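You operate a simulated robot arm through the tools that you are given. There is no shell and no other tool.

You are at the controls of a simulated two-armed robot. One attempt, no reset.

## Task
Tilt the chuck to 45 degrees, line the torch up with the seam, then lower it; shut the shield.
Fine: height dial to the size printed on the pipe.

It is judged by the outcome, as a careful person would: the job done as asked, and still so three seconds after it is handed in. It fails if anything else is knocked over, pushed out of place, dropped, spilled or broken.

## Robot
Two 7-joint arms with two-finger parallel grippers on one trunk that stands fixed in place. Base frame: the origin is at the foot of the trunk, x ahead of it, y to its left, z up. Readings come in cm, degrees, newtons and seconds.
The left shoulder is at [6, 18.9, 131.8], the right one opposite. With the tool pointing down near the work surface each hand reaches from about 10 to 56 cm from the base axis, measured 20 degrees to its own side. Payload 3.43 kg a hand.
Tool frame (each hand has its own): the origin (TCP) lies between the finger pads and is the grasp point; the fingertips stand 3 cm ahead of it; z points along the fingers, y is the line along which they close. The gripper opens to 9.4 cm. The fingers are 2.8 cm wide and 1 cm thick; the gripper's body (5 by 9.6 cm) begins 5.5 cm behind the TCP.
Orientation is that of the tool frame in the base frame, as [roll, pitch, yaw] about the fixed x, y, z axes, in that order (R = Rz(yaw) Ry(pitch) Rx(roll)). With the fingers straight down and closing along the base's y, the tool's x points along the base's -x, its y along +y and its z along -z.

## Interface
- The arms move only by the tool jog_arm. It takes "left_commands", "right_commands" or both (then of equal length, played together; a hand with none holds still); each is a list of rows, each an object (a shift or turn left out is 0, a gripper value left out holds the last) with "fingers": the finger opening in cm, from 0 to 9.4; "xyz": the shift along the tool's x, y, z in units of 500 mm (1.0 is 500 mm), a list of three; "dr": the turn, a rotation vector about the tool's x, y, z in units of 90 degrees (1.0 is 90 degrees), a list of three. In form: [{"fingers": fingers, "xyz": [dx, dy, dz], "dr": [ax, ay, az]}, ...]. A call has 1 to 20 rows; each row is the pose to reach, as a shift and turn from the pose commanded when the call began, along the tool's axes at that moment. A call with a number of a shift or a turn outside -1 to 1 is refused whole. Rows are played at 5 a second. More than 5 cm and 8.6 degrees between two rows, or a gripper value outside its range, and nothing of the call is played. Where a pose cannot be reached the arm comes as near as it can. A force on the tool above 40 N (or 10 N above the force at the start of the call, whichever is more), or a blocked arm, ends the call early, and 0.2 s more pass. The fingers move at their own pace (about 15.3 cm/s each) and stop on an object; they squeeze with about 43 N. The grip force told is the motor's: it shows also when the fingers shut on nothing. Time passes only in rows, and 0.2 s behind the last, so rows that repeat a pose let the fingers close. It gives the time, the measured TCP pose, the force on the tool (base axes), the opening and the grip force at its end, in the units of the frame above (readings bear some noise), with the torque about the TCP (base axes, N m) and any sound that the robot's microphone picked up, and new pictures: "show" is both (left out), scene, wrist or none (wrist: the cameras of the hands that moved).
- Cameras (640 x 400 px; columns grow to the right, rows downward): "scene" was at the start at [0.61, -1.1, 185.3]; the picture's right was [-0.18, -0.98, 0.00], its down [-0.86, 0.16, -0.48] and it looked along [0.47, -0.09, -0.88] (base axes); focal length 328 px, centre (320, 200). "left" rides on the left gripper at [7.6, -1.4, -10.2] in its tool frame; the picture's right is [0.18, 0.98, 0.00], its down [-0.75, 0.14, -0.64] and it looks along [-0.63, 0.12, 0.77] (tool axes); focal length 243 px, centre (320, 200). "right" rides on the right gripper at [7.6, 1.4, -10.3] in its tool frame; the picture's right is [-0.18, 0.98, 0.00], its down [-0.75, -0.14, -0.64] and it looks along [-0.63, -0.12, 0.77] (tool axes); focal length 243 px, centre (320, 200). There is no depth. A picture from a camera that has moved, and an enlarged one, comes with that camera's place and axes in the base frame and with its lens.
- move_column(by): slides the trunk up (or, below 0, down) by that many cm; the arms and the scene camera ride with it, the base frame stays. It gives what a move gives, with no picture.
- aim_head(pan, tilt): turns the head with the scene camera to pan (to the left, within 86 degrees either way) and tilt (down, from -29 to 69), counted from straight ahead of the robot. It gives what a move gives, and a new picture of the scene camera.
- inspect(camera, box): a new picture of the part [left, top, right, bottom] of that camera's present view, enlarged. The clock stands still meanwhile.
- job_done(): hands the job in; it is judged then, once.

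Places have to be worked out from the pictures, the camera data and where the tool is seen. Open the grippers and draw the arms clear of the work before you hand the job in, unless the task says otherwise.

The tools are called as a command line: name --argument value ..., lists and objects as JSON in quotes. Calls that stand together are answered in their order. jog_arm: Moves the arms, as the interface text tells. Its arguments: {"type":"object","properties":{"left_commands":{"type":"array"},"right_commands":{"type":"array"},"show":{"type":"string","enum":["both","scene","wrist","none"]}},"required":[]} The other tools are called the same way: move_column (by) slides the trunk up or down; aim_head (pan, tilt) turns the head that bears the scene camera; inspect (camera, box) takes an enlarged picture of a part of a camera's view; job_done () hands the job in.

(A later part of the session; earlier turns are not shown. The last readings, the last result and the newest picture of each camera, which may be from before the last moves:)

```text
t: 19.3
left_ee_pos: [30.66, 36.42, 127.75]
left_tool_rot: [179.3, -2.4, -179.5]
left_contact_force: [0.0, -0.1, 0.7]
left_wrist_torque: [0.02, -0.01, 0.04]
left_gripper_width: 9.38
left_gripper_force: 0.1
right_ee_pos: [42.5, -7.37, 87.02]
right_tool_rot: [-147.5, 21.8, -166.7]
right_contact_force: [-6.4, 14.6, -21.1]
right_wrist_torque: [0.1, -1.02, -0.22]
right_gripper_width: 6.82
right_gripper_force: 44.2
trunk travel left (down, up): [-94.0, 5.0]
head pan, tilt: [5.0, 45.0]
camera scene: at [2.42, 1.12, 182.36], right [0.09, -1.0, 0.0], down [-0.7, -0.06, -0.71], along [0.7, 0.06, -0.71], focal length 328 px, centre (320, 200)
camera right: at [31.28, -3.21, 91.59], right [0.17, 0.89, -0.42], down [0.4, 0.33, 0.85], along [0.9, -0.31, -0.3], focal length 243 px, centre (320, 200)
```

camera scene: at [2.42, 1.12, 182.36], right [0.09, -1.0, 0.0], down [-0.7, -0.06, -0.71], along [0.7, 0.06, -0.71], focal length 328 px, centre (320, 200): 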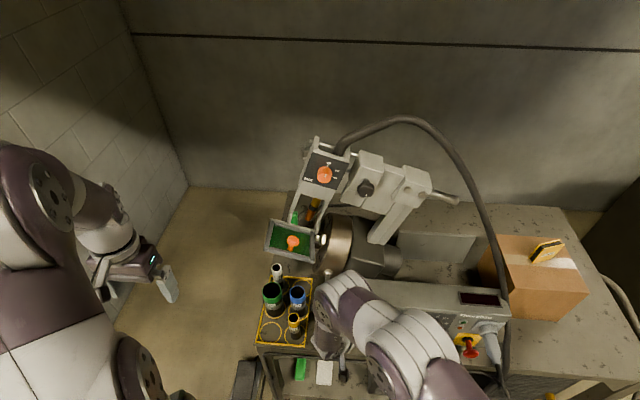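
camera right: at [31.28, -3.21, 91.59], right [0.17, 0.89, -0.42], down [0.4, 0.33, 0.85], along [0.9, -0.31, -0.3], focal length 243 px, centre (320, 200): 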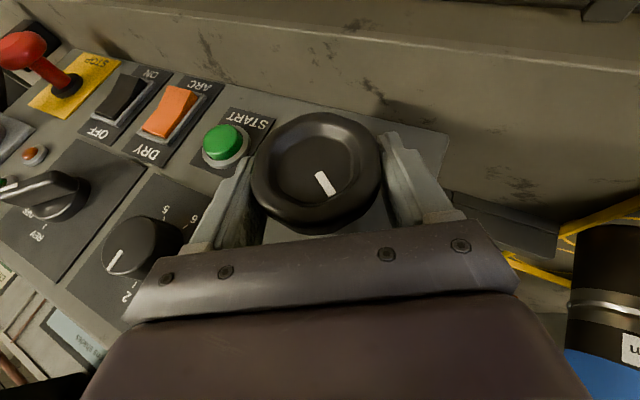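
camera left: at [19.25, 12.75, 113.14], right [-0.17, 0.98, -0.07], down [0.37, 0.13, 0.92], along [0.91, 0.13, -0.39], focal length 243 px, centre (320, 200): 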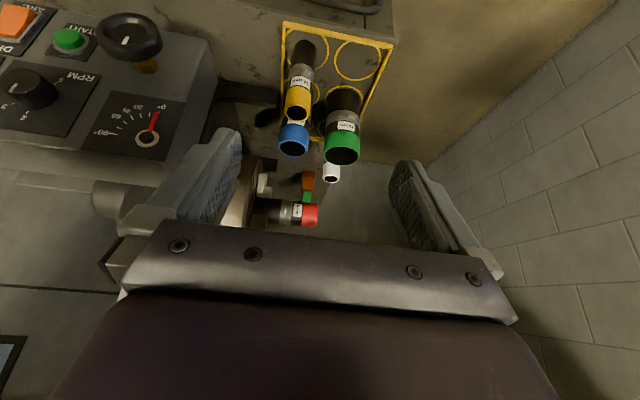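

The wheel follows the hand. Arm nears its lean limit, so I'll release, check that the tilt holds, and turn the open hand back clockwise for a second stroke.

jog_arm --right_commands '[{"fingers": 9.4}, {"fingers": 9.4}]' --show "both"

```text
t: 19.9
left_ee_pos: [30.63, 36.32, 127.93]
left_tool_rot: [179.1, -2.3, -179.5]
left_contact_force: [0.2, -0.7, -0.8]
left_wrist_torque: [-0.02, 0.0, -0.02]
left_gripper_width: 9.41
left_gripper_force: 0.2
right_ee_pos: [42.64, -7.51, 87.31]
right_tool_rot: [-147.5, 22.3, -167.0]
right_contact_force: [0.4, 0.2, 1.0]
right_wrist_torque: [-0.02, 0.01, 0.03]
right_gripper_width: 9.4
right_gripper_force: 0.1
trunk travel left (down, up): [-94.0, 5.0]
head pan, tilt: [5.0, 45.0]
camera scene: at [2.35, 0.92, 182.41], right [0.09, -1.0, 0.0], down [-0.7, -0.06, -0.71], along [0.7, 0.06, -0.71], focal length 328 px, centre (320, 200)
camera right: at [31.34, -3.37, 91.69], right [0.17, 0.89, -0.42], down [0.4, 0.33, 0.86], along [0.9, -0.31, -0.3], focal length 243 px, centre (320, 200)
```

scene: 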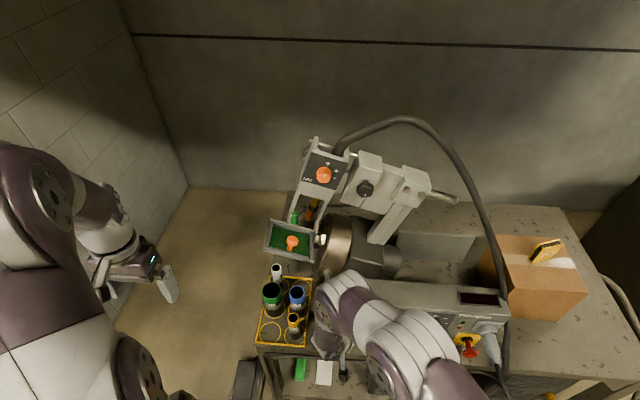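
right: 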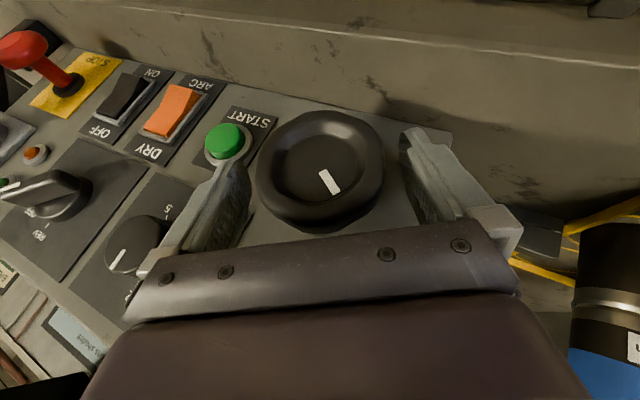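

The tilt holds after release. I'll swing the open hand clockwise by about 56° around the wheel.

jog_arm --right_commands '[{"dr": [-0.08, 0, 0.0387]}, {"dr": [-0.16, 0, 0.0773]}, {"dr": [-0.24, 0, 0.116]}, {"dr": [-0.32, 0, 0.155]}, {"dr": [-0.4, 0, 0.193]}, {"dr": [-0.48, 0, 0.232]}, {"dr": [-0.56, 0, 0.271]}]' --show "both"

inspect --camera "scene" --box '[330, 290, 390, 350]'

```text
t: 21.5
left_ee_pos: [30.7, 36.21, 127.92]
left_tool_rot: [179.1, -2.4, -179.6]
left_contact_force: [0.9, -0.6, 0.0]
left_wrist_torque: [0.01, 0.02, 0.02]
left_gripper_width: 9.41
left_gripper_force: 0.1
right_ee_pos: [42.59, -7.64, 87.22]
right_tool_rot: [151.1, 22.9, 167.4]
right_contact_force: [-0.2, 0.9, 0.4]
right_wrist_torque: [-0.03, 0.02, -0.01]
right_gripper_width: 9.42
right_gripper_force: 0.0
trunk travel left (down, up): [-94.0, 5.0]
head pan, tilt: [5.0, 45.0]
camera scene: at [2.35, 0.64, 182.41], right [0.09, -1.0, 0.0], down [-0.7, -0.06, -0.71], along [0.7, 0.06, -0.71], focal length 328 px, centre (320, 200)
camera right: at [31.27, -9.02, 93.16], right [0.17, 0.84, 0.51], down [0.4, -0.53, 0.75], along [0.9, 0.07, -0.43], focal length 243 px, centre (320, 200)
```

scene: 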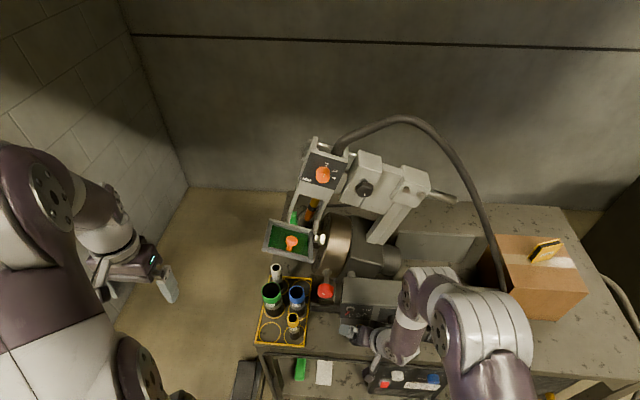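
right: 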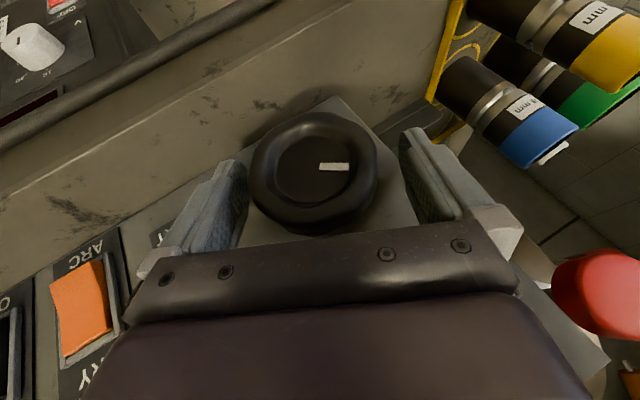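

```text
6.67 times, centred on (360, 320) of scene
camera zoom: at [2.35, 0.64, 182.41], right [0.09, -1.0, 0.0], down [-0.7, -0.06, -0.71], along [0.7, 0.06, -0.71], focal length 2184 px, centre (53, -600)
```

zoom: 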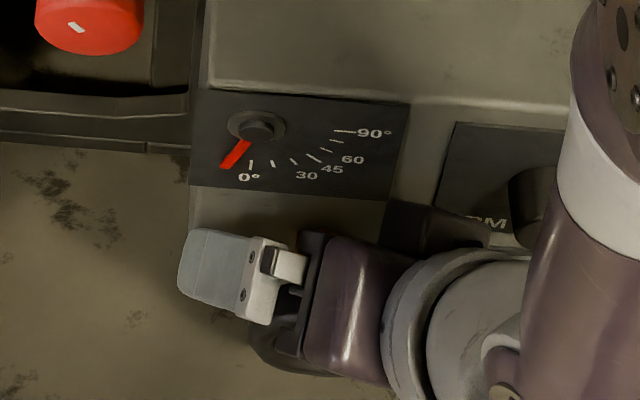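

Important: the pointer moved to about −28°, so counter-clockwise is the wrong way, and clockwise met resistance at 0°. Before returning I'll look closely at the head for what may hold it.

inspect --camera "scene" --box '[240, 120, 480, 270]'

inspect --camera "scene" --box '[250, 200, 420, 310]'

```text
2.67 times, centred on (360, 195) of scene
camera zoom: at [2.35, 0.64, 182.41], right [0.09, -1.0, 0.0], down [-0.7, -0.06, -0.71], along [0.7, 0.06, -0.71], focal length 874 px, centre (213, 213)
```

zoom: 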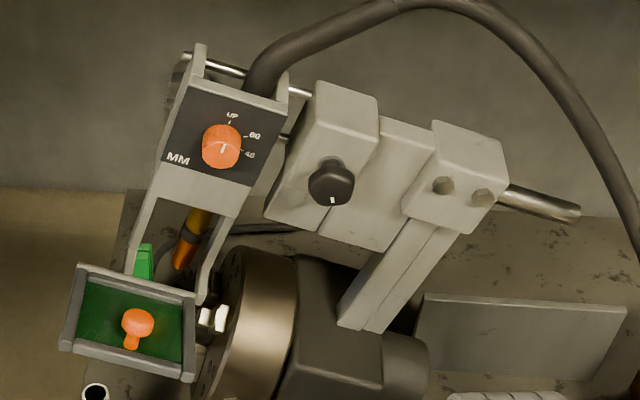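

```text
3.64 times, centred on (335, 255) of scene
camera zoom: at [2.35, 0.64, 182.41], right [0.09, -1.0, 0.0], down [-0.7, -0.06, -0.71], along [0.7, 0.06, -0.71], focal length 1191 px, centre (266, 0)
```

zoom: 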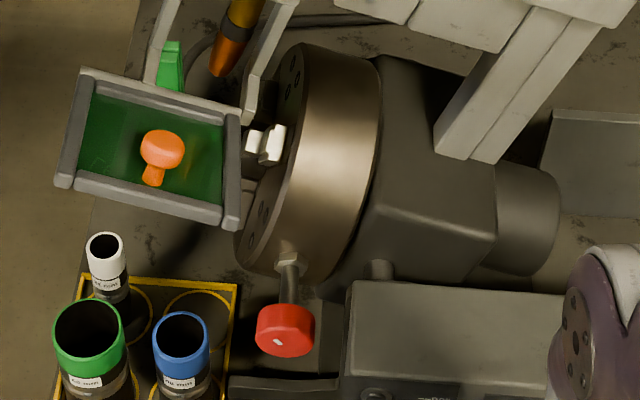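

Nothing visibly blocks the head; the pivot seems to be near the red knob. I'll swing the open hand back to a left lean, regrip, and turn clockwise while watching the torque.

jog_arm --right_commands '[{"dr": [0.08, 0, -0.0387]}, {"dr": [0.16, 0, -0.0773]}, {"dr": [0.24, 0, -0.116]}, {"dr": [0.32, 0, -0.155]}, {"dr": [0.4, 0, -0.193]}, {"dr": [0.48, 0, -0.232]}, {"dr": [0.56, 0, -0.271]}, {"dr": [0.56, 0, -0.271], "fingers": 4.5}, {"dr": [0.56, 0, -0.271], "fingers": 4.5}, {"dr": [0.56, 0, -0.271], "fingers": 4.5}]' --show "wrist"

jog_arm --right_commands '[{"dr": [-0.06, 0, 0.029]}, {"dr": [-0.12, 0, 0.058]}, {"dr": [-0.18, 0, 0.087]}, {"dr": [-0.24, 0, 0.116]}]' --show "both"

```text
t: 23.7
left_ee_pos: [30.59, 36.52, 127.84]
left_tool_rot: [179.3, -2.4, -179.4]
left_contact_force: [-0.3, -0.9, -0.3]
left_wrist_torque: [0.0, 0.0, 0.01]
left_gripper_width: 9.4
left_gripper_force: 0.2
right_ee_pos: [42.62, -7.34, 87.05]
right_tool_rot: [-147.5, 22.0, -166.6]
right_contact_force: [-3.7, 11.9, -11.0]
right_wrist_torque: [0.08, -0.26, 0.65]
right_gripper_width: 6.81
right_gripper_force: 44.7
trunk travel left (down, up): [-94.0, 5.0]
head pan, tilt: [5.0, 45.0]
camera right: at [31.36, -3.2, 91.62], right [0.17, 0.89, -0.42], down [0.4, 0.33, 0.86], along [0.9, -0.31, -0.3], focal length 243 px, centre (320, 200)
```

right: 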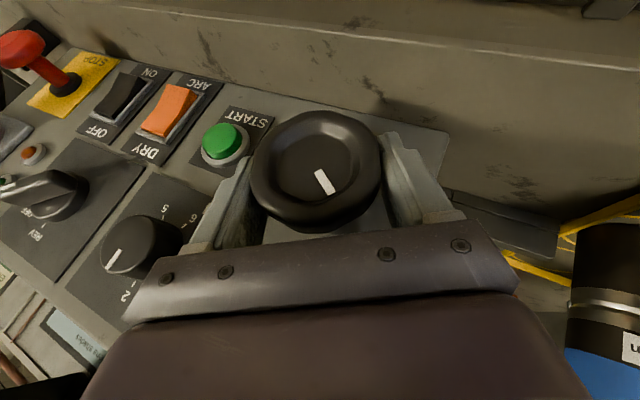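

```text
t: 24.7
left_ee_pos: [30.65, 36.38, 127.81]
left_tool_rot: [179.1, -2.4, -179.5]
left_contact_force: [1.1, 0.2, 0.6]
left_wrist_torque: [0.0, -0.01, -0.01]
left_gripper_width: 9.41
left_gripper_force: 0.1
right_ee_pos: [42.56, -7.61, 87.2]
right_tool_rot: [-173.6, 25.7, -177.5]
right_contact_force: [0.4, 8.1, 1.6]
right_wrist_torque: [0.03, 0.05, 0.69]
right_gripper_width: 6.83
right_gripper_force: 44.6
trunk travel left (down, up): [-94.0, 5.0]
head pan, tilt: [5.0, 45.0]
camera scene: at [2.26, 0.91, 182.42], right [0.09, -1.0, 0.0], down [-0.7, -0.06, -0.71], along [0.7, 0.06, -0.71], focal length 328 px, centre (320, 200)
camera right: at [31.32, -5.54, 92.98], right [0.17, 0.99, -0.02], down [0.4, -0.05, 0.92], along [0.9, -0.16, -0.4], focal length 243 px, centre (320, 200)
```

scene: 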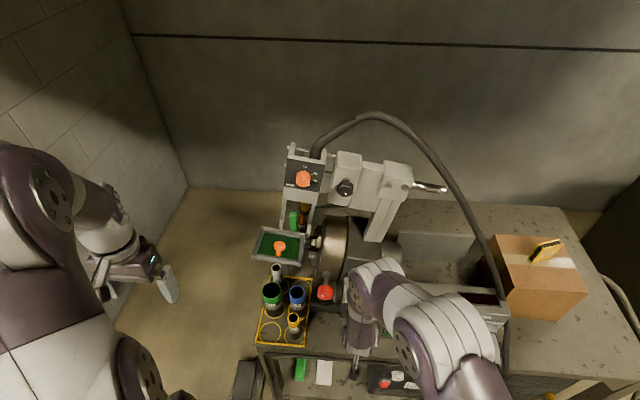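
right: 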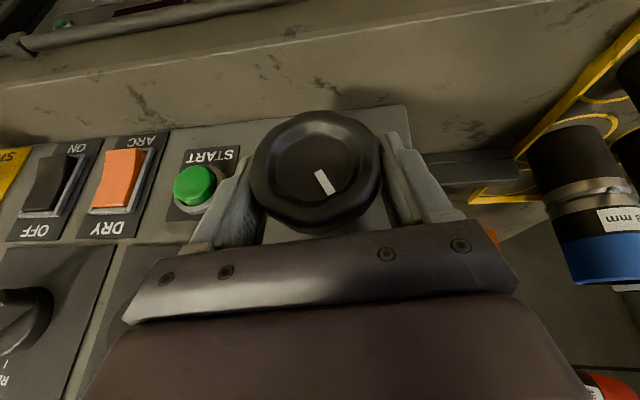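

Turning clockwise back is nearly torque-free, so friction isn't the issue. I'll continue clockwise to 0° and a little past to confirm whether that is a hard stop.

jog_arm --right_commands '[{"dr": [-0.06, 0, 0.029]}, {"dr": [-0.12, 0, 0.058]}, {"dr": [-0.18, 0, 0.087]}, {"dr": [-0.24, 0, 0.116]}]' --show "none"

jog_arm --right_commands '[{"dr": [-0.04, 0, 0.0193]}, {"dr": [-0.08, 0, 0.0387]}, {"dr": [-0.12, 0, 0.058]}]' --show "both"

inspect --camera "scene" --box '[330, 290, 390, 350]'

```text
t: 25.7
left_ee_pos: [30.61, 36.13, 127.93]
left_tool_rot: [179.0, -2.3, -179.6]
left_contact_force: [-0.6, -1.0, 1.0]
left_wrist_torque: [0.03, 0.03, 0.0]
left_gripper_width: 9.37
left_gripper_force: 0.1
right_ee_pos: [42.55, -7.68, 87.13]
right_tool_rot: [159.8, 24.4, 171.0]
right_contact_force: [1.5, -6.2, 6.5]
right_wrist_torque: [-0.01, -0.22, 0.52]
right_gripper_width: 6.8
right_gripper_force: 45.1
trunk travel left (down, up): [-94.0, 5.0]
head pan, tilt: [5.0, 45.0]
```

```text
t: 26.5
left_ee_pos: [30.94, 36.01, 127.92]
left_tool_rot: [179.1, -2.4, -179.6]
left_contact_force: [-0.7, -0.8, 0.3]
left_wrist_torque: [0.0, -0.01, 0.03]
left_gripper_width: 9.38
left_gripper_force: 0.1
right_ee_pos: [42.68, -7.78, 87.01]
right_tool_rot: [147.0, 21.9, 166.1]
right_contact_force: [3.6, -14.1, -7.7]
right_wrist_torque: [-0.54, -0.17, 0.23]
right_gripper_width: 6.77
right_gripper_force: 44.8
trunk travel left (down, up): [-94.0, 5.0]
head pan, tilt: [5.0, 45.0]
camera scene: at [2.46, 0.34, 182.38], right [0.09, -1.0, 0.0], down [-0.71, -0.06, -0.71], along [0.7, 0.06, -0.71], focal length 328 px, centre (320, 200)
camera right: at [31.28, -9.55, 92.95], right [0.17, 0.81, 0.57], down [0.4, -0.58, 0.71], along [0.9, 0.1, -0.42], focal length 243 px, centre (320, 200)
```

scene: 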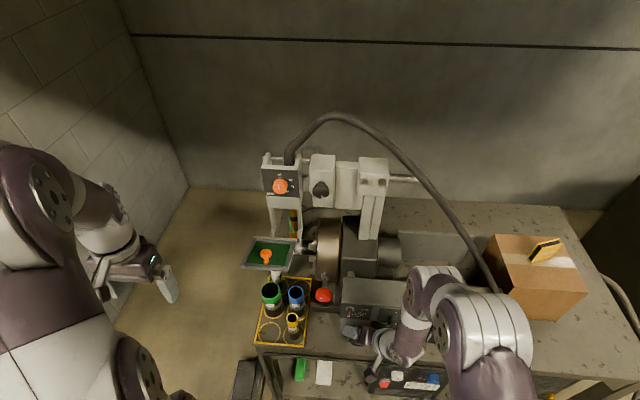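
right: 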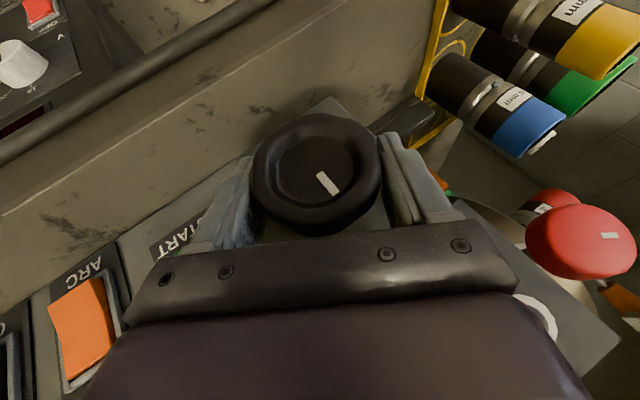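

```text
6.67 times, centred on (360, 320) of scene
camera zoom: at [2.46, 0.34, 182.38], right [0.09, -1.0, 0.0], down [-0.71, -0.06, -0.71], along [0.7, 0.06, -0.71], focal length 2184 px, centre (53, -600)
```

zoom: 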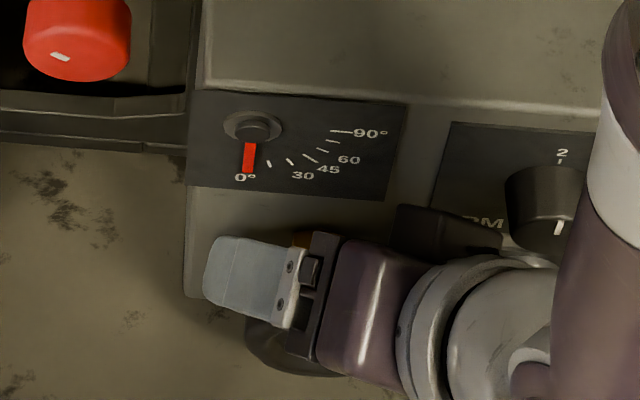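

Confirmed: a firm stop at exactly 0° clockwise; the only travel is counter-clockwise, which tips the chuck face up. I'll make one long counter-clockwise stroke (66° of wheel) and then read the gauge closely to calibrate.

jog_arm --right_commands '[{"dr": [0.06, 0, -0.029]}, {"dr": [0.12, 0, -0.058]}, {"dr": [0.18, 0, -0.087]}, {"dr": [0.24, 0, -0.116]}, {"dr": [0.3, 0, -0.145]}, {"dr": [0.36, 0, -0.174]}, {"dr": [0.42, 0, -0.203]}, {"dr": [0.48, 0, -0.232]}, {"dr": [0.54, 0, -0.261]}, {"dr": [0.6, 0, -0.29]}, {"dr": [0.64, 0, -0.31]}, {"dr": [0.64, 0, -0.31]}]' --show "both"

jog_arm --right_commands '[{"fingers": 9.4}, {"fingers": 9.4}, {"dr": [-0.08, 0, 0.0387]}, {"dr": [-0.16, 0, 0.0773]}, {"dr": [-0.24, 0, 0.116]}, {"dr": [-0.32, 0, 0.155]}]' --show "none"

```text
t: 29.1
left_ee_pos: [30.57, 36.5, 127.89]
left_tool_rot: [179.3, -2.4, -179.6]
left_contact_force: [-0.1, -0.3, 0.0]
left_wrist_torque: [-0.02, -0.01, 0.02]
left_gripper_width: 9.4
left_gripper_force: 0.1
right_ee_pos: [42.48, -7.35, 86.95]
right_tool_rot: [-143.4, 21.1, -165.1]
right_contact_force: [-13.2, 18.5, -27.4]
right_wrist_torque: [0.16, -0.19, -0.57]
right_gripper_width: 6.76
right_gripper_force: 44.6
trunk travel left (down, up): [-94.0, 5.0]
head pan, tilt: [5.0, 45.0]
camera scene: at [2.33, 1.16, 182.39], right [0.09, -1.0, 0.0], down [-0.7, -0.06, -0.71], along [0.7, 0.06, -0.71], focal length 328 px, centre (320, 200)
camera right: at [31.25, -2.91, 91.29], right [0.17, 0.86, -0.48], down [0.4, 0.39, 0.83], along [0.9, -0.33, -0.28], focal length 243 px, centre (320, 200)
```

scene: 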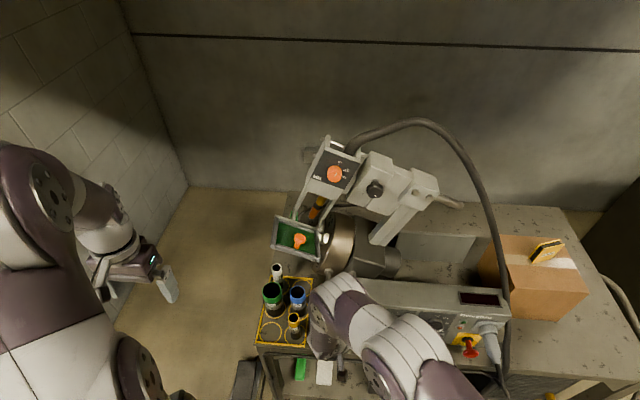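
right: 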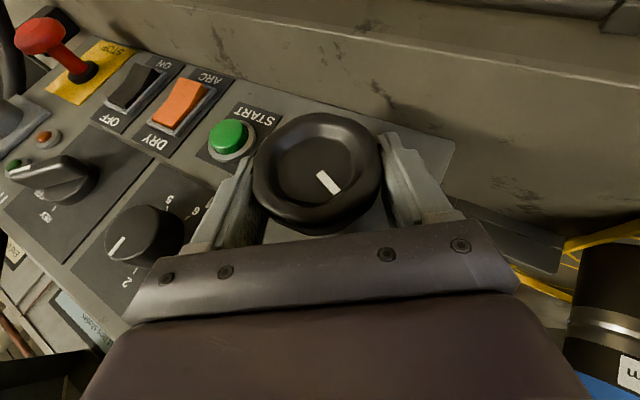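

```text
t: 30.5
left_ee_pos: [30.7, 36.23, 127.88]
left_tool_rot: [179.1, -2.4, -179.7]
left_contact_force: [-0.9, 0.2, 0.2]
left_wrist_torque: [0.01, 0.04, -0.05]
left_gripper_width: 9.38
left_gripper_force: 0.0
right_ee_pos: [42.65, -7.7, 87.18]
right_tool_rot: [-178.1, 25.6, -179.5]
right_contact_force: [0.0, -0.8, -0.8]
right_wrist_torque: [0.03, -0.01, 0.0]
right_gripper_width: 9.38
right_gripper_force: 0.0
trunk travel left (down, up): [-94.0, 5.0]
head pan, tilt: [5.0, 45.0]
```

Released with the hand upright; I'll back it off 10 cm along the fingers to see the gauge in the wrist camera.

jog_arm --right_commands '[{"xyz": [0, 0, -0.07]}, {"xyz": [0, 0, -0.14]}, {"xyz": [0, 0, -0.22]}]' --show "wrist"

inspect --camera "right" --box '[280, 60, 430, 190]'

inspect --camera "scene" --box '[260, 120, 480, 270]'

```text
t: 31.3
left_ee_pos: [30.48, 36.21, 128.01]
left_tool_rot: [179.2, -2.3, -179.6]
left_contact_force: [0.0, -0.9, 0.0]
left_wrist_torque: [-0.01, 0.0, 0.03]
left_gripper_width: 9.4
left_gripper_force: 0.0
right_ee_pos: [37.64, -7.17, 97.23]
right_tool_rot: [-178.0, 25.8, -179.5]
right_contact_force: [-1.1, -0.1, 0.2]
right_wrist_torque: [-0.02, -0.02, 0.02]
right_gripper_width: 9.4
right_gripper_force: 0.1
trunk travel left (down, up): [-94.0, 5.0]
head pan, tilt: [5.0, 45.0]
camera right: at [26.39, -5.68, 103.15], right [0.17, 0.98, 0.05], down [0.4, -0.11, 0.91], along [0.9, -0.14, -0.41], focal length 243 px, centre (320, 200)
```

right: 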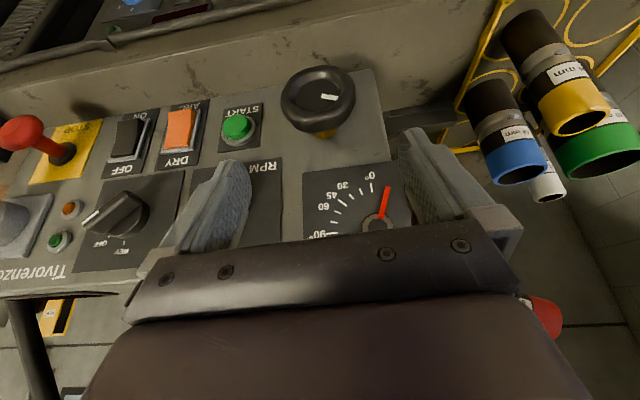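

```text
3.08 times, centred on (355, 125) of right
camera zoom: at [26.39, -5.68, 103.15], right [0.17, 0.98, 0.05], down [0.4, -0.11, 0.91], along [0.9, -0.14, -0.41], focal length 746 px, centre (212, 431)
```

zoom: 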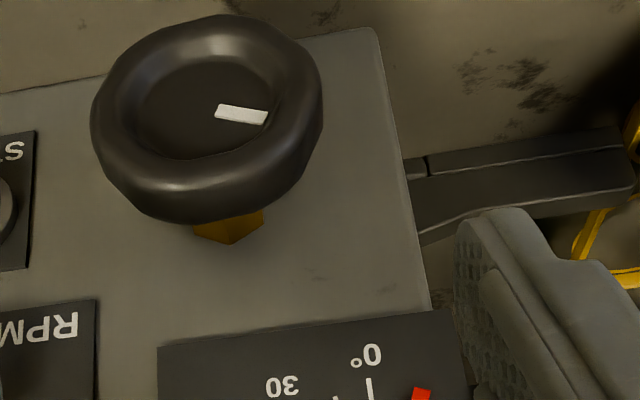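

```text
2.67 times, centred on (370, 195) of scene
camera zoom: at [2.17, 0.81, 182.4], right [0.09, -1.0, 0.0], down [-0.7, -0.06, -0.71], along [0.7, 0.06, -0.71], focal length 874 px, centre (187, 213)
```

zoom: 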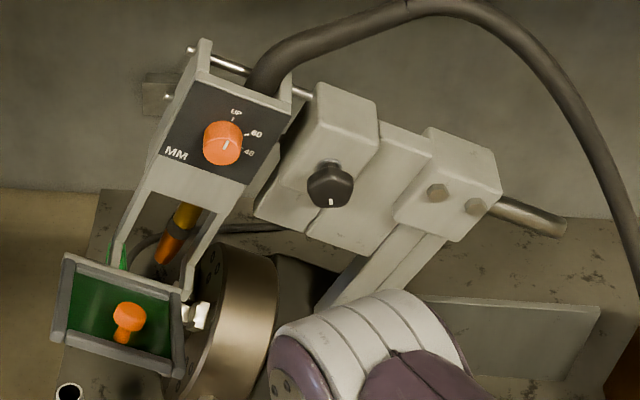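

The needle is off the other side of 0 by about 20°. I'll move the hand to the earlier viewpoint (40,-6,103) to read both gauge and wheel mark exactly.

jog_arm --right_commands '[{"xyz": [-0.05, 0.01, -0.03]}, {"xyz": [-0.095, 0.02, -0.068]}]' --show "wrist"

inspect --camera "right" --box '[240, 0, 420, 200]'

```text
t: 31.9
left_ee_pos: [30.64, 36.26, 127.92]
left_tool_rot: [179.1, -2.3, -179.6]
left_contact_force: [0.0, -0.4, 0.0]
left_wrist_torque: [0.03, -0.01, 0.0]
left_gripper_width: 9.41
left_gripper_force: 0.0
right_ee_pos: [40.68, -6.3, 102.17]
right_tool_rot: [-178.0, 25.8, -179.4]
right_contact_force: [-0.4, 0.4, -1.0]
right_wrist_torque: [0.0, 0.01, 0.01]
right_gripper_width: 9.42
right_gripper_force: 0.0
trunk travel left (down, up): [-94.0, 5.0]
head pan, tilt: [5.0, 45.0]
camera right: at [29.32, -4.55, 108.23], right [0.17, 0.98, 0.05], down [0.4, -0.11, 0.91], along [0.9, -0.14, -0.41], focal length 243 px, centre (320, 200)
```

right: 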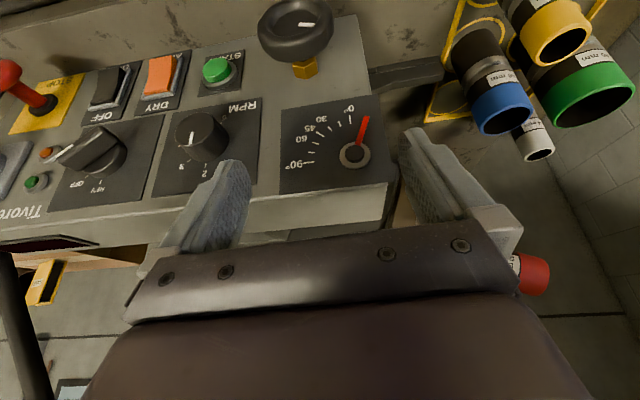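

```text
2.00 times, centred on (330, 100) of right
camera zoom: at [29.32, -4.55, 108.23], right [0.17, 0.98, 0.05], down [0.4, -0.11, 0.91], along [0.9, -0.14, -0.41], focal length 485 px, centre (300, 400)
```

zoom: 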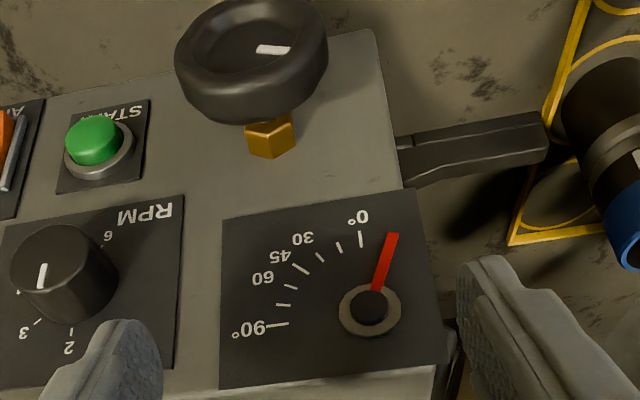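

Needle magnitude (~21°) matches the head's real tilt (~23°), for ~70° of wheel: ratio about 3:1, so about 66° more of wheel is needed. I'll go back down on the wheel, lean right while open, and grip again.

jog_arm --right_commands '[{"xyz": [0.03, -0.013, 0.08]}, {"xyz": [0.06, -0.013, 0.16]}, {"xyz": [0.08, -0.013, 0.23]}, {"xyz": [0.096, -0.013, 0.287]}]' --show "wrist"

jog_arm --right_commands '[{"dr": [-0.08, 0, 0.0387]}, {"dr": [-0.16, 0, 0.0773]}, {"dr": [-0.24, 0, 0.116]}, {"dr": [-0.32, 0, 0.155]}, {"dr": [-0.32, 0, 0.155], "fingers": 4.5}, {"dr": [-0.32, 0, 0.155], "fingers": 4.5}, {"dr": [-0.32, 0, 0.155], "fingers": 4.5}]' --show "wrist"

```text
t: 32.9
left_ee_pos: [30.69, 36.23, 127.85]
left_tool_rot: [179.2, -2.4, -179.6]
left_contact_force: [-0.9, -0.3, 0.2]
left_wrist_torque: [-0.02, 0.05, 0.0]
left_gripper_width: 9.39
left_gripper_force: 0.0
right_ee_pos: [42.63, -7.22, 87.11]
right_tool_rot: [-177.9, 25.8, -179.5]
right_contact_force: [0.4, -0.1, -0.1]
right_wrist_torque: [-0.02, 0.0, -0.01]
right_gripper_width: 9.39
right_gripper_force: 0.1
trunk travel left (down, up): [-94.0, 5.0]
head pan, tilt: [5.0, 45.0]
camera right: at [31.3, -5.64, 93.0], right [0.17, 0.98, 0.05], down [0.4, -0.11, 0.91], along [0.9, -0.14, -0.41], focal length 243 px, centre (320, 200)
```

right: 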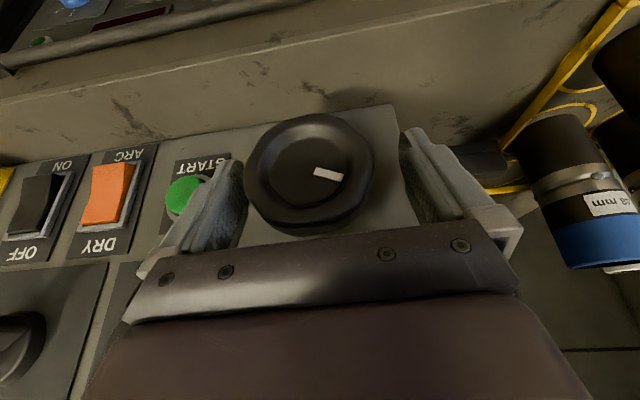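

```text
t: 34.7
left_ee_pos: [30.71, 36.14, 128.01]
left_tool_rot: [178.9, -2.4, -179.5]
left_contact_force: [0.0, -0.1, 0.0]
left_wrist_torque: [-0.02, -0.04, 0.02]
left_gripper_width: 9.39
left_gripper_force: 0.1
right_ee_pos: [42.5, -7.85, 87.05]
right_tool_rot: [147.4, 21.7, 165.6]
right_contact_force: [4.3, -36.0, -8.7]
right_wrist_torque: [-0.13, -0.37, 1.2]
right_gripper_width: 6.81
right_gripper_force: 45.1
trunk travel left (down, up): [-94.0, 5.0]
head pan, tilt: [5.0, 45.0]
stopped in row 7 (right hand): the force on the tool passed its limit at 43 N (the readings are from after the stop); the commanded pose is now the measured one
camera right: at [31.23, -9.37, 92.92], right [0.18, 0.81, 0.56], down [0.4, -0.58, 0.71], along [0.9, 0.09, -0.43], focal length 243 px, centre (320, 200)
```

right: 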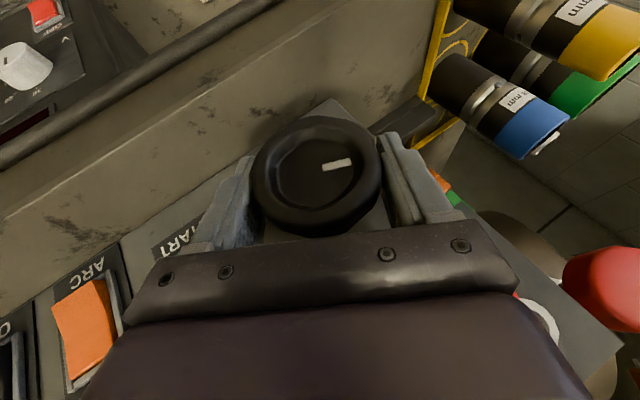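

Gripped, with some sideways load from a small offset. I'll shift the hand 0.25 cm to relieve it while turning counter-clockwise ~64°.

jog_arm --right_commands '[{"xyz": [0, -0.005, 0], "dr": [0.0, 0, 0]}, {"xyz": [0, -0.005, 0], "dr": [0.06, 0, -0.029]}, {"xyz": [0, -0.005, 0], "dr": [0.12, 0, -0.058]}, {"xyz": [0, -0.005, 0], "dr": [0.18, 0, -0.087]}, {"xyz": [0, -0.004, 0], "dr": [0.24, 0, -0.116]}, {"xyz": [0, -0.003, 0], "dr": [0.3, 0, -0.145]}, {"xyz": [0, -0.002, 0], "dr": [0.36, 0, -0.174]}, {"xyz": [0, -0.001, 0], "dr": [0.42, 0, -0.203]}, {"xyz": [0, 0, 0], "dr": [0.48, 0, -0.232]}, {"dr": [0.54, 0, -0.261]}, {"dr": [0.6, 0, -0.29]}, {"dr": [0.64, 0, -0.31]}]' --show "both"

```text
t: 37.3
left_ee_pos: [30.78, 36.16, 127.86]
left_tool_rot: [179.0, -2.4, -179.5]
left_contact_force: [0.2, 0.1, 0.1]
left_wrist_torque: [-0.02, 0.0, -0.02]
left_gripper_width: 9.39
left_gripper_force: 0.1
right_ee_pos: [42.34, -7.37, 86.94]
right_tool_rot: [-143.4, 20.8, -165.5]
right_contact_force: [1.7, -13.5, -11.0]
right_wrist_torque: [-0.05, -0.03, -0.1]
right_gripper_width: 6.76
right_gripper_force: 45.0
trunk travel left (down, up): [-94.0, 5.0]
head pan, tilt: [5.0, 45.0]
camera scene: at [2.46, 0.44, 182.39], right [0.09, -1.0, 0.0], down [-0.71, -0.06, -0.71], along [0.7, 0.06, -0.71], focal length 328 px, centre (320, 200)
camera right: at [31.16, -2.93, 91.21], right [0.17, 0.86, -0.48], down [0.41, 0.38, 0.83], along [0.9, -0.34, -0.29], focal length 243 px, centre (320, 200)
```

scene: 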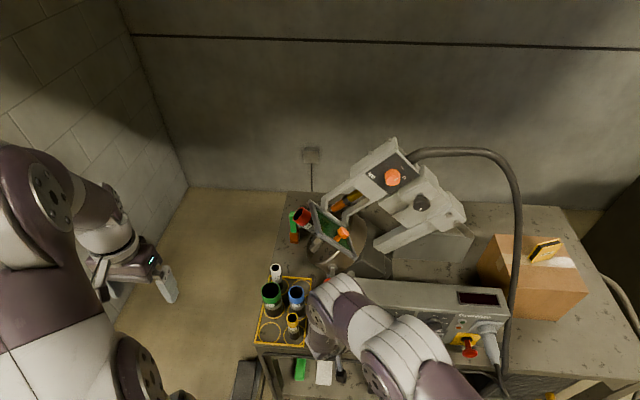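
right: 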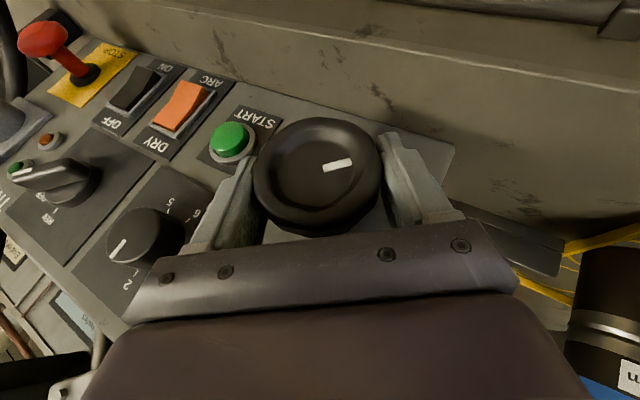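

The head is now tilted much further. I'll release, bring the open hand upright and back off to read the gauge and head angle.

jog_arm --right_commands '[{"fingers": 9.4}, {"fingers": 9.4}, {"dr": [-0.08, 0, 0.0387]}, {"dr": [-0.16, 0, 0.0773]}, {"dr": [-0.24, 0, 0.116]}, {"dr": [-0.335, 0, 0.162]}]' --show "none"

jog_arm --right_commands '[{"xyz": [-0.02, 0, -0.08]}, {"xyz": [-0.04, 0, -0.16]}, {"xyz": [-0.06, 0, -0.24]}, {"xyz": [-0.096, 0.01, -0.297]}]' --show "both"

inspect --camera "right" --box '[240, 0, 420, 200]'

inspect --camera "scene" --box '[270, 130, 490, 270]'

```text
refused: row 6 steps farther than a row can; nothing moved
```

```text
t: 38.3
left_ee_pos: [30.68, 36.29, 127.9]
left_tool_rot: [179.3, -2.4, -179.5]
left_contact_force: [0.1, -0.5, 0.3]
left_wrist_torque: [0.03, -0.01, 0.02]
left_gripper_width: 9.42
left_gripper_force: 0.0
right_ee_pos: [40.45, 1.84, 99.67]
right_tool_rot: [-143.4, 20.8, -165.3]
right_contact_force: [-0.2, 0.4, -0.3]
right_wrist_torque: [-0.01, -0.01, 0.0]
right_gripper_width: 4.51
right_gripper_force: 0.1
trunk travel left (down, up): [-94.0, 5.0]
head pan, tilt: [5.0, 45.0]
camera scene: at [2.36, 0.76, 182.4], right [0.09, -1.0, 0.0], down [-0.7, -0.06, -0.71], along [0.7, 0.06, -0.71], focal length 328 px, centre (320, 200)
camera right: at [29.06, 6.35, 104.0], right [0.17, 0.86, -0.48], down [0.41, 0.39, 0.83], along [0.9, -0.34, -0.28], focal length 243 px, centre (320, 200)
```

scene: 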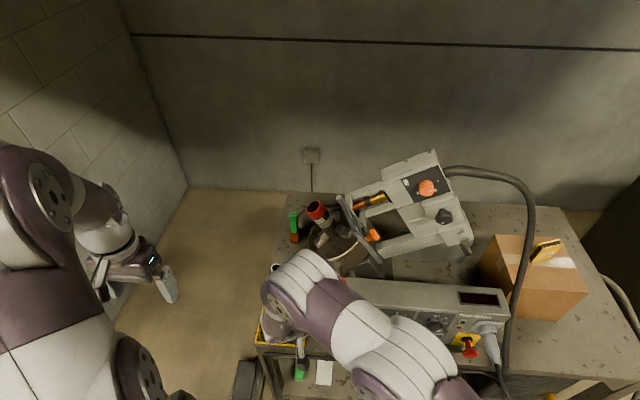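
right: 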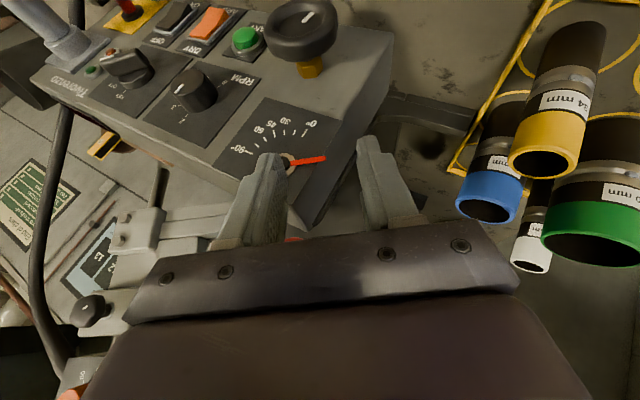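

```text
2.00 times, centred on (330, 100) of right
camera zoom: at [29.06, 6.35, 104.0], right [0.17, 0.86, -0.48], down [0.41, 0.39, 0.83], along [0.9, -0.34, -0.28], focal length 485 px, centre (300, 400)
```

zoom: 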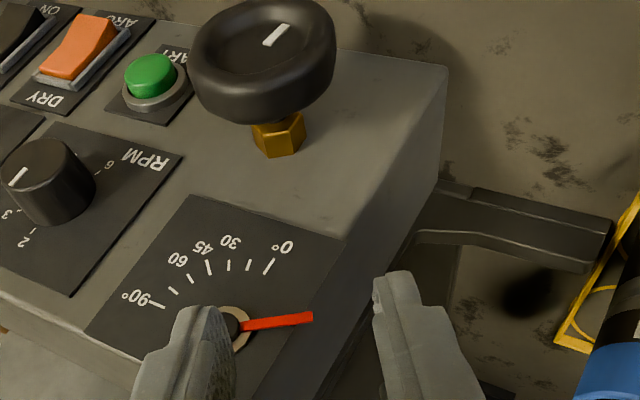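

```text
2.86 times, centred on (380, 200) of scene
camera zoom: at [2.36, 0.76, 182.4], right [0.09, -1.0, 0.0], down [-0.7, -0.06, -0.71], along [0.7, 0.06, -0.71], focal length 936 px, centre (149, 200)
```

zoom: 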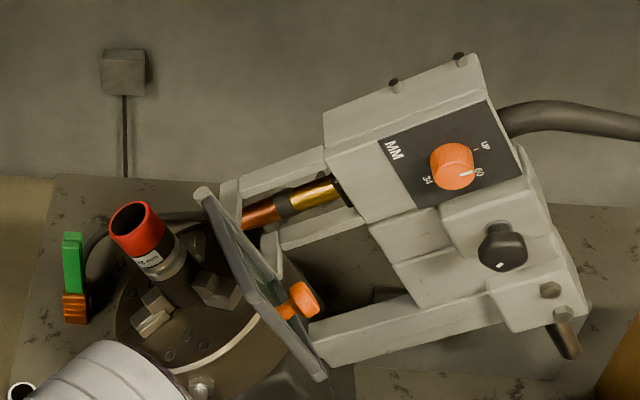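

My release call was refused (a row too big), so the second call dragged the closed fingers off the wheel and spun it past; the head is now at about 60°. Nothing was hit. I'll open the hand, bring it upright over the wheel at (40,-6.3,102), and re-read — one call at a time from now on.

jog_arm --right_commands '[{"fingers": 9.4, "xyz": [0.006, -0.032, 0.008], "dr": [-0.072, 0, 0.0348]}, {"xyz": [0.012, -0.064, 0.016], "dr": [-0.144, 0, 0.0696]}, {"xyz": [0.017, -0.096, 0.023], "dr": [-0.216, 0, 0.1044]}, {"xyz": [0.023, -0.129, 0.031], "dr": [-0.288, 0, 0.139]}, {"xyz": [0.029, -0.161, 0.039], "dr": [-0.36, 0, 0.174]}]' --show "both"

inspect --camera "right" --box '[240, 0, 420, 200]'

inspect --camera "scene" --box '[270, 130, 490, 270]'

```text
t: 39.5
left_ee_pos: [30.64, 36.24, 127.95]
left_tool_rot: [179.1, -2.3, -179.4]
left_contact_force: [0.1, 0.2, 1.0]
left_wrist_torque: [0.05, -0.01, -0.01]
left_gripper_width: 9.38
left_gripper_force: 0.2
right_ee_pos: [39.75, -6.47, 102.11]
right_tool_rot: [177.6, 25.4, 178.5]
right_contact_force: [-0.5, -0.3, -0.7]
right_wrist_torque: [0.02, -0.03, -0.02]
right_gripper_width: 9.38
right_gripper_force: 0.1
trunk travel left (down, up): [-94.0, 5.0]
head pan, tilt: [5.0, 45.0]
camera scene: at [2.26, 0.54, 182.4], right [0.09, -1.0, 0.0], down [-0.7, -0.06, -0.71], along [0.7, 0.06, -0.71], focal length 328 px, centre (320, 200)
camera right: at [28.42, -5.3, 108.33], right [0.17, 0.98, 0.12], down [0.4, -0.18, 0.9], along [0.9, -0.11, -0.43], focal length 243 px, centre (320, 200)
```

scene: 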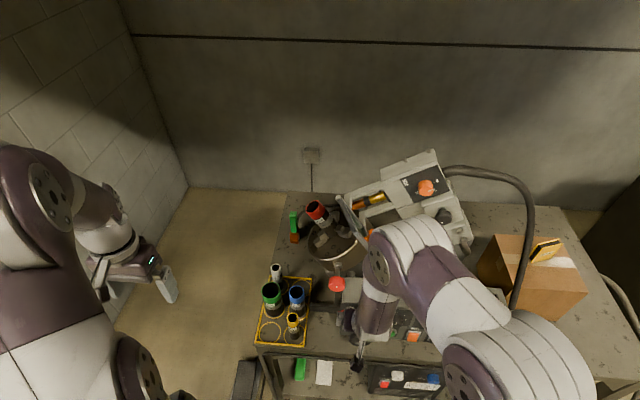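
right: 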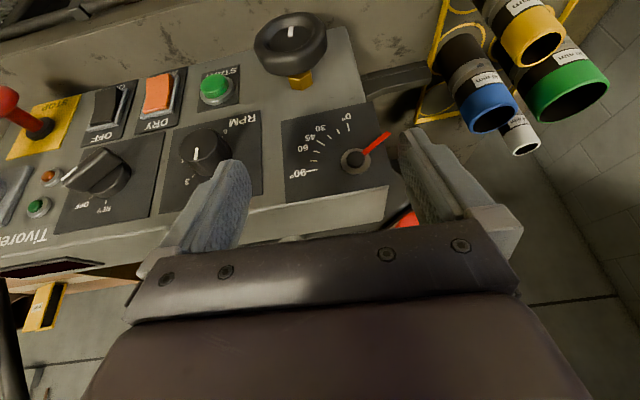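

```text
2.00 times, centred on (330, 100) of right
camera zoom: at [28.42, -5.3, 108.33], right [0.17, 0.98, 0.12], down [0.4, -0.18, 0.9], along [0.9, -0.11, -0.43], focal length 485 px, centre (300, 400)
```

zoom: 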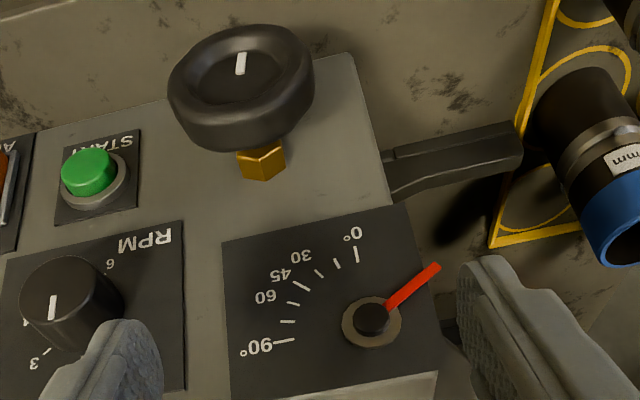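

```text
2.86 times, centred on (380, 200) of scene
camera zoom: at [2.26, 0.54, 182.4], right [0.09, -1.0, 0.0], down [-0.7, -0.06, -0.71], along [0.7, 0.06, -0.71], focal length 936 px, centre (149, 200)
```

zoom: 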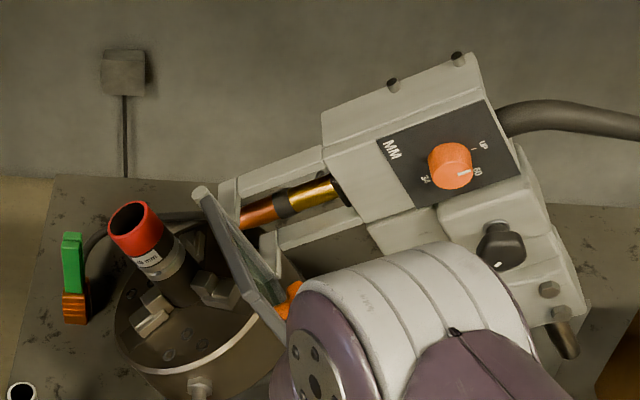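

The needle is at ≈−59° and the wheel mark is half a turn round (180°/3 = 60°), so the ratio is exactly 3:1; I need 45° of wheel clockwise back. I'll lower the open hand onto the wheel again.

jog_arm --right_commands '[{"xyz": [0.02, -0.035, 0.08]}, {"xyz": [0.04, -0.035, 0.16]}, {"xyz": [0.06, -0.035, 0.23]}, {"xyz": [0.079, -0.035, 0.293]}]' --show "wrist"

```text
t: 40.5
left_ee_pos: [30.65, 36.36, 127.83]
left_tool_rot: [179.2, -2.4, -179.5]
left_contact_force: [0.7, -1.4, 0.4]
left_wrist_torque: [-0.01, 0.01, 0.02]
left_gripper_width: 9.39
left_gripper_force: 0.0
right_ee_pos: [42.85, -7.6, 87.28]
right_tool_rot: [177.6, 25.4, 178.6]
right_contact_force: [0.4, -0.4, -0.5]
right_wrist_torque: [-0.02, -0.01, 0.04]
right_gripper_width: 9.42
right_gripper_force: 0.1
trunk travel left (down, up): [-94.0, 5.0]
head pan, tilt: [5.0, 45.0]
camera right: at [31.46, -6.42, 93.25], right [0.17, 0.98, 0.12], down [0.4, -0.18, 0.9], along [0.9, -0.11, -0.42], focal length 243 px, centre (320, 200)
```

right: 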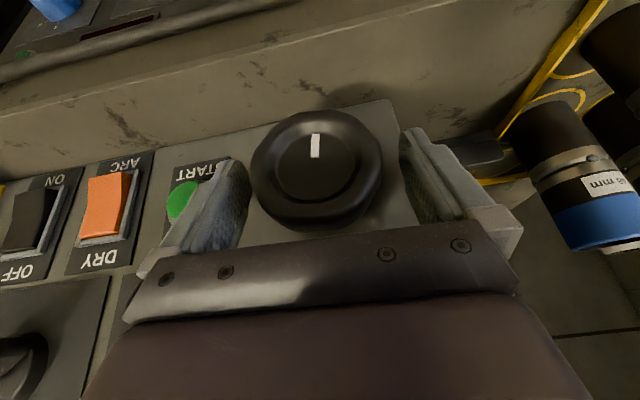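

Straddled properly. Now I lean the open hand 24° left, then close.

jog_arm --right_commands '[{"dr": [0.08, 0, -0.0387]}, {"dr": [0.16, 0, -0.0773]}, {"dr": [0.24, 0, -0.116]}, {"dr": [0.24, 0, -0.116], "fingers": 4.5}, {"dr": [0.24, 0, -0.116], "fingers": 4.5}, {"dr": [0.24, 0, -0.116], "fingers": 4.5}]' --show "wrist"

```text
t: 41.9
left_ee_pos: [30.68, 36.68, 127.81]
left_tool_rot: [179.4, -2.4, -179.5]
left_contact_force: [-0.8, 0.3, 0.3]
left_wrist_torque: [0.01, 0.02, 0.0]
left_gripper_width: 9.44
left_gripper_force: 0.1
right_ee_pos: [42.64, -7.37, 87.11]
right_tool_rot: [-155.9, 23.5, -170.0]
right_contact_force: [-2.3, 9.1, -10.3]
right_wrist_torque: [0.1, -0.73, 0.71]
right_gripper_width: 6.72
right_gripper_force: 44.6
trunk travel left (down, up): [-94.0, 5.0]
head pan, tilt: [5.0, 45.0]
camera right: at [31.37, -3.87, 92.24], right [0.17, 0.94, -0.29], down [0.41, 0.21, 0.89], along [0.9, -0.27, -0.35], focal length 243 px, centre (320, 200)
```

right: 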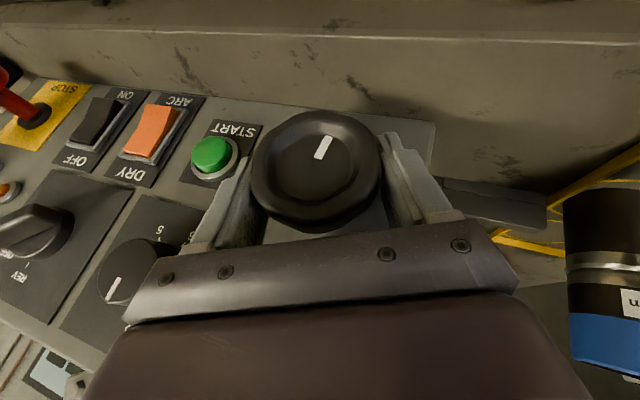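

Gripped. Now turning 45° clockwise in small steps.

jog_arm --right_commands '[{"dr": [-0.05, 0, 0.0242]}, {"dr": [-0.1, 0, 0.0483]}, {"dr": [-0.15, 0, 0.0725]}, {"dr": [-0.2, 0, 0.0967]}, {"dr": [-0.25, 0, 0.1208]}, {"dr": [-0.3, 0, 0.145]}, {"dr": [-0.35, 0, 0.1692]}, {"dr": [-0.4, 0, 0.1933]}, {"dr": [-0.45, 0, 0.2175]}, {"dr": [-0.45, 0, 0.2175]}]' --show "both"

inspect --camera "scene" --box '[270, 130, 490, 270]'

inspect --camera "scene" --box '[330, 290, 390, 350]'

```text
t: 44.1
left_ee_pos: [30.45, 36.06, 127.95]
left_tool_rot: [179.1, -2.3, -179.5]
left_contact_force: [0.2, 0.2, -0.1]
left_wrist_torque: [-0.03, 0.0, 0.02]
left_gripper_width: 9.41
left_gripper_force: 0.2
right_ee_pos: [42.52, -7.75, 87.06]
right_tool_rot: [154.5, 23.3, 168.6]
right_contact_force: [1.0, -23.0, 15.8]
right_wrist_torque: [-0.09, -0.39, -0.2]
right_gripper_width: 6.74
right_gripper_force: 45.5
trunk travel left (down, up): [-94.0, 5.0]
head pan, tilt: [5.0, 45.0]
camera scene: at [2.11, 0.3, 182.41], right [0.09, -1.0, 0.0], down [-0.7, -0.06, -0.71], along [0.71, 0.06, -0.71], focal length 328 px, centre (320, 200)
camera right: at [31.29, -8.76, 93.21], right [0.17, 0.87, 0.46], down [0.4, -0.49, 0.77], along [0.9, 0.05, -0.43], focal length 243 px, centre (320, 200)
```

scene: 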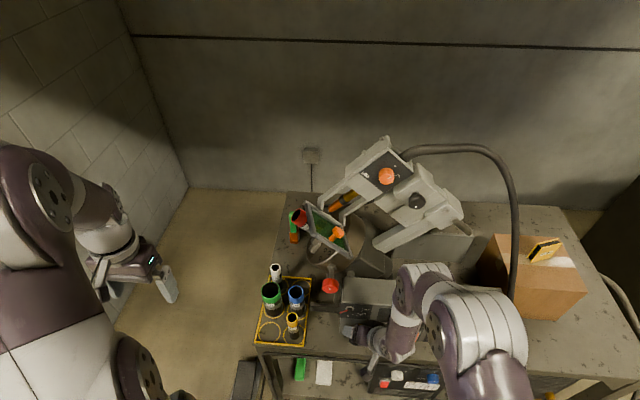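
right: 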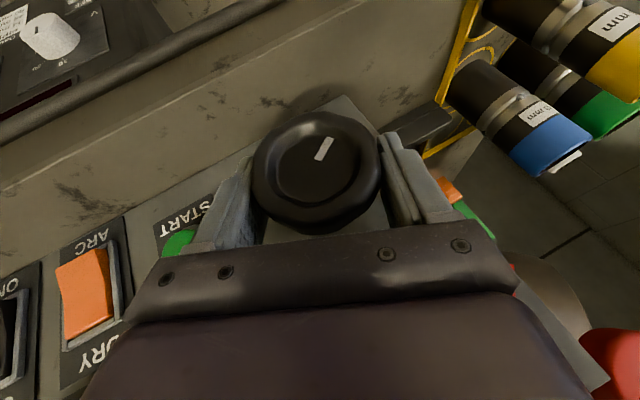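

```text
2.86 times, centred on (380, 200) of scene
camera zoom: at [2.11, 0.3, 182.41], right [0.09, -1.0, 0.0], down [-0.7, -0.06, -0.71], along [0.71, 0.06, -0.71], focal length 936 px, centre (149, 200)
```

zoom: 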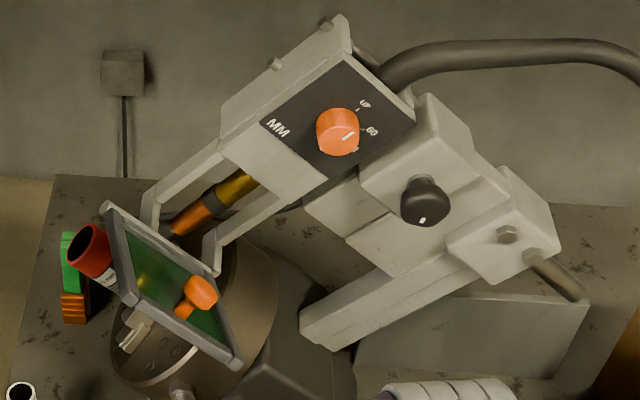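

```text
6.67 times, centred on (360, 320) of scene
camera zoom: at [2.11, 0.3, 182.41], right [0.09, -1.0, 0.0], down [-0.7, -0.06, -0.71], along [0.71, 0.06, -0.71], focal length 2184 px, centre (53, -600)
```

zoom: 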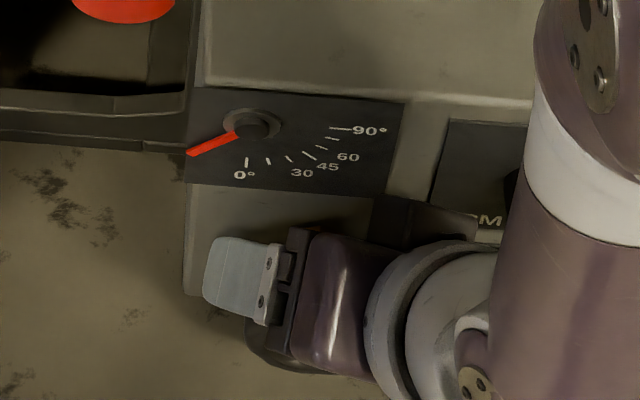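

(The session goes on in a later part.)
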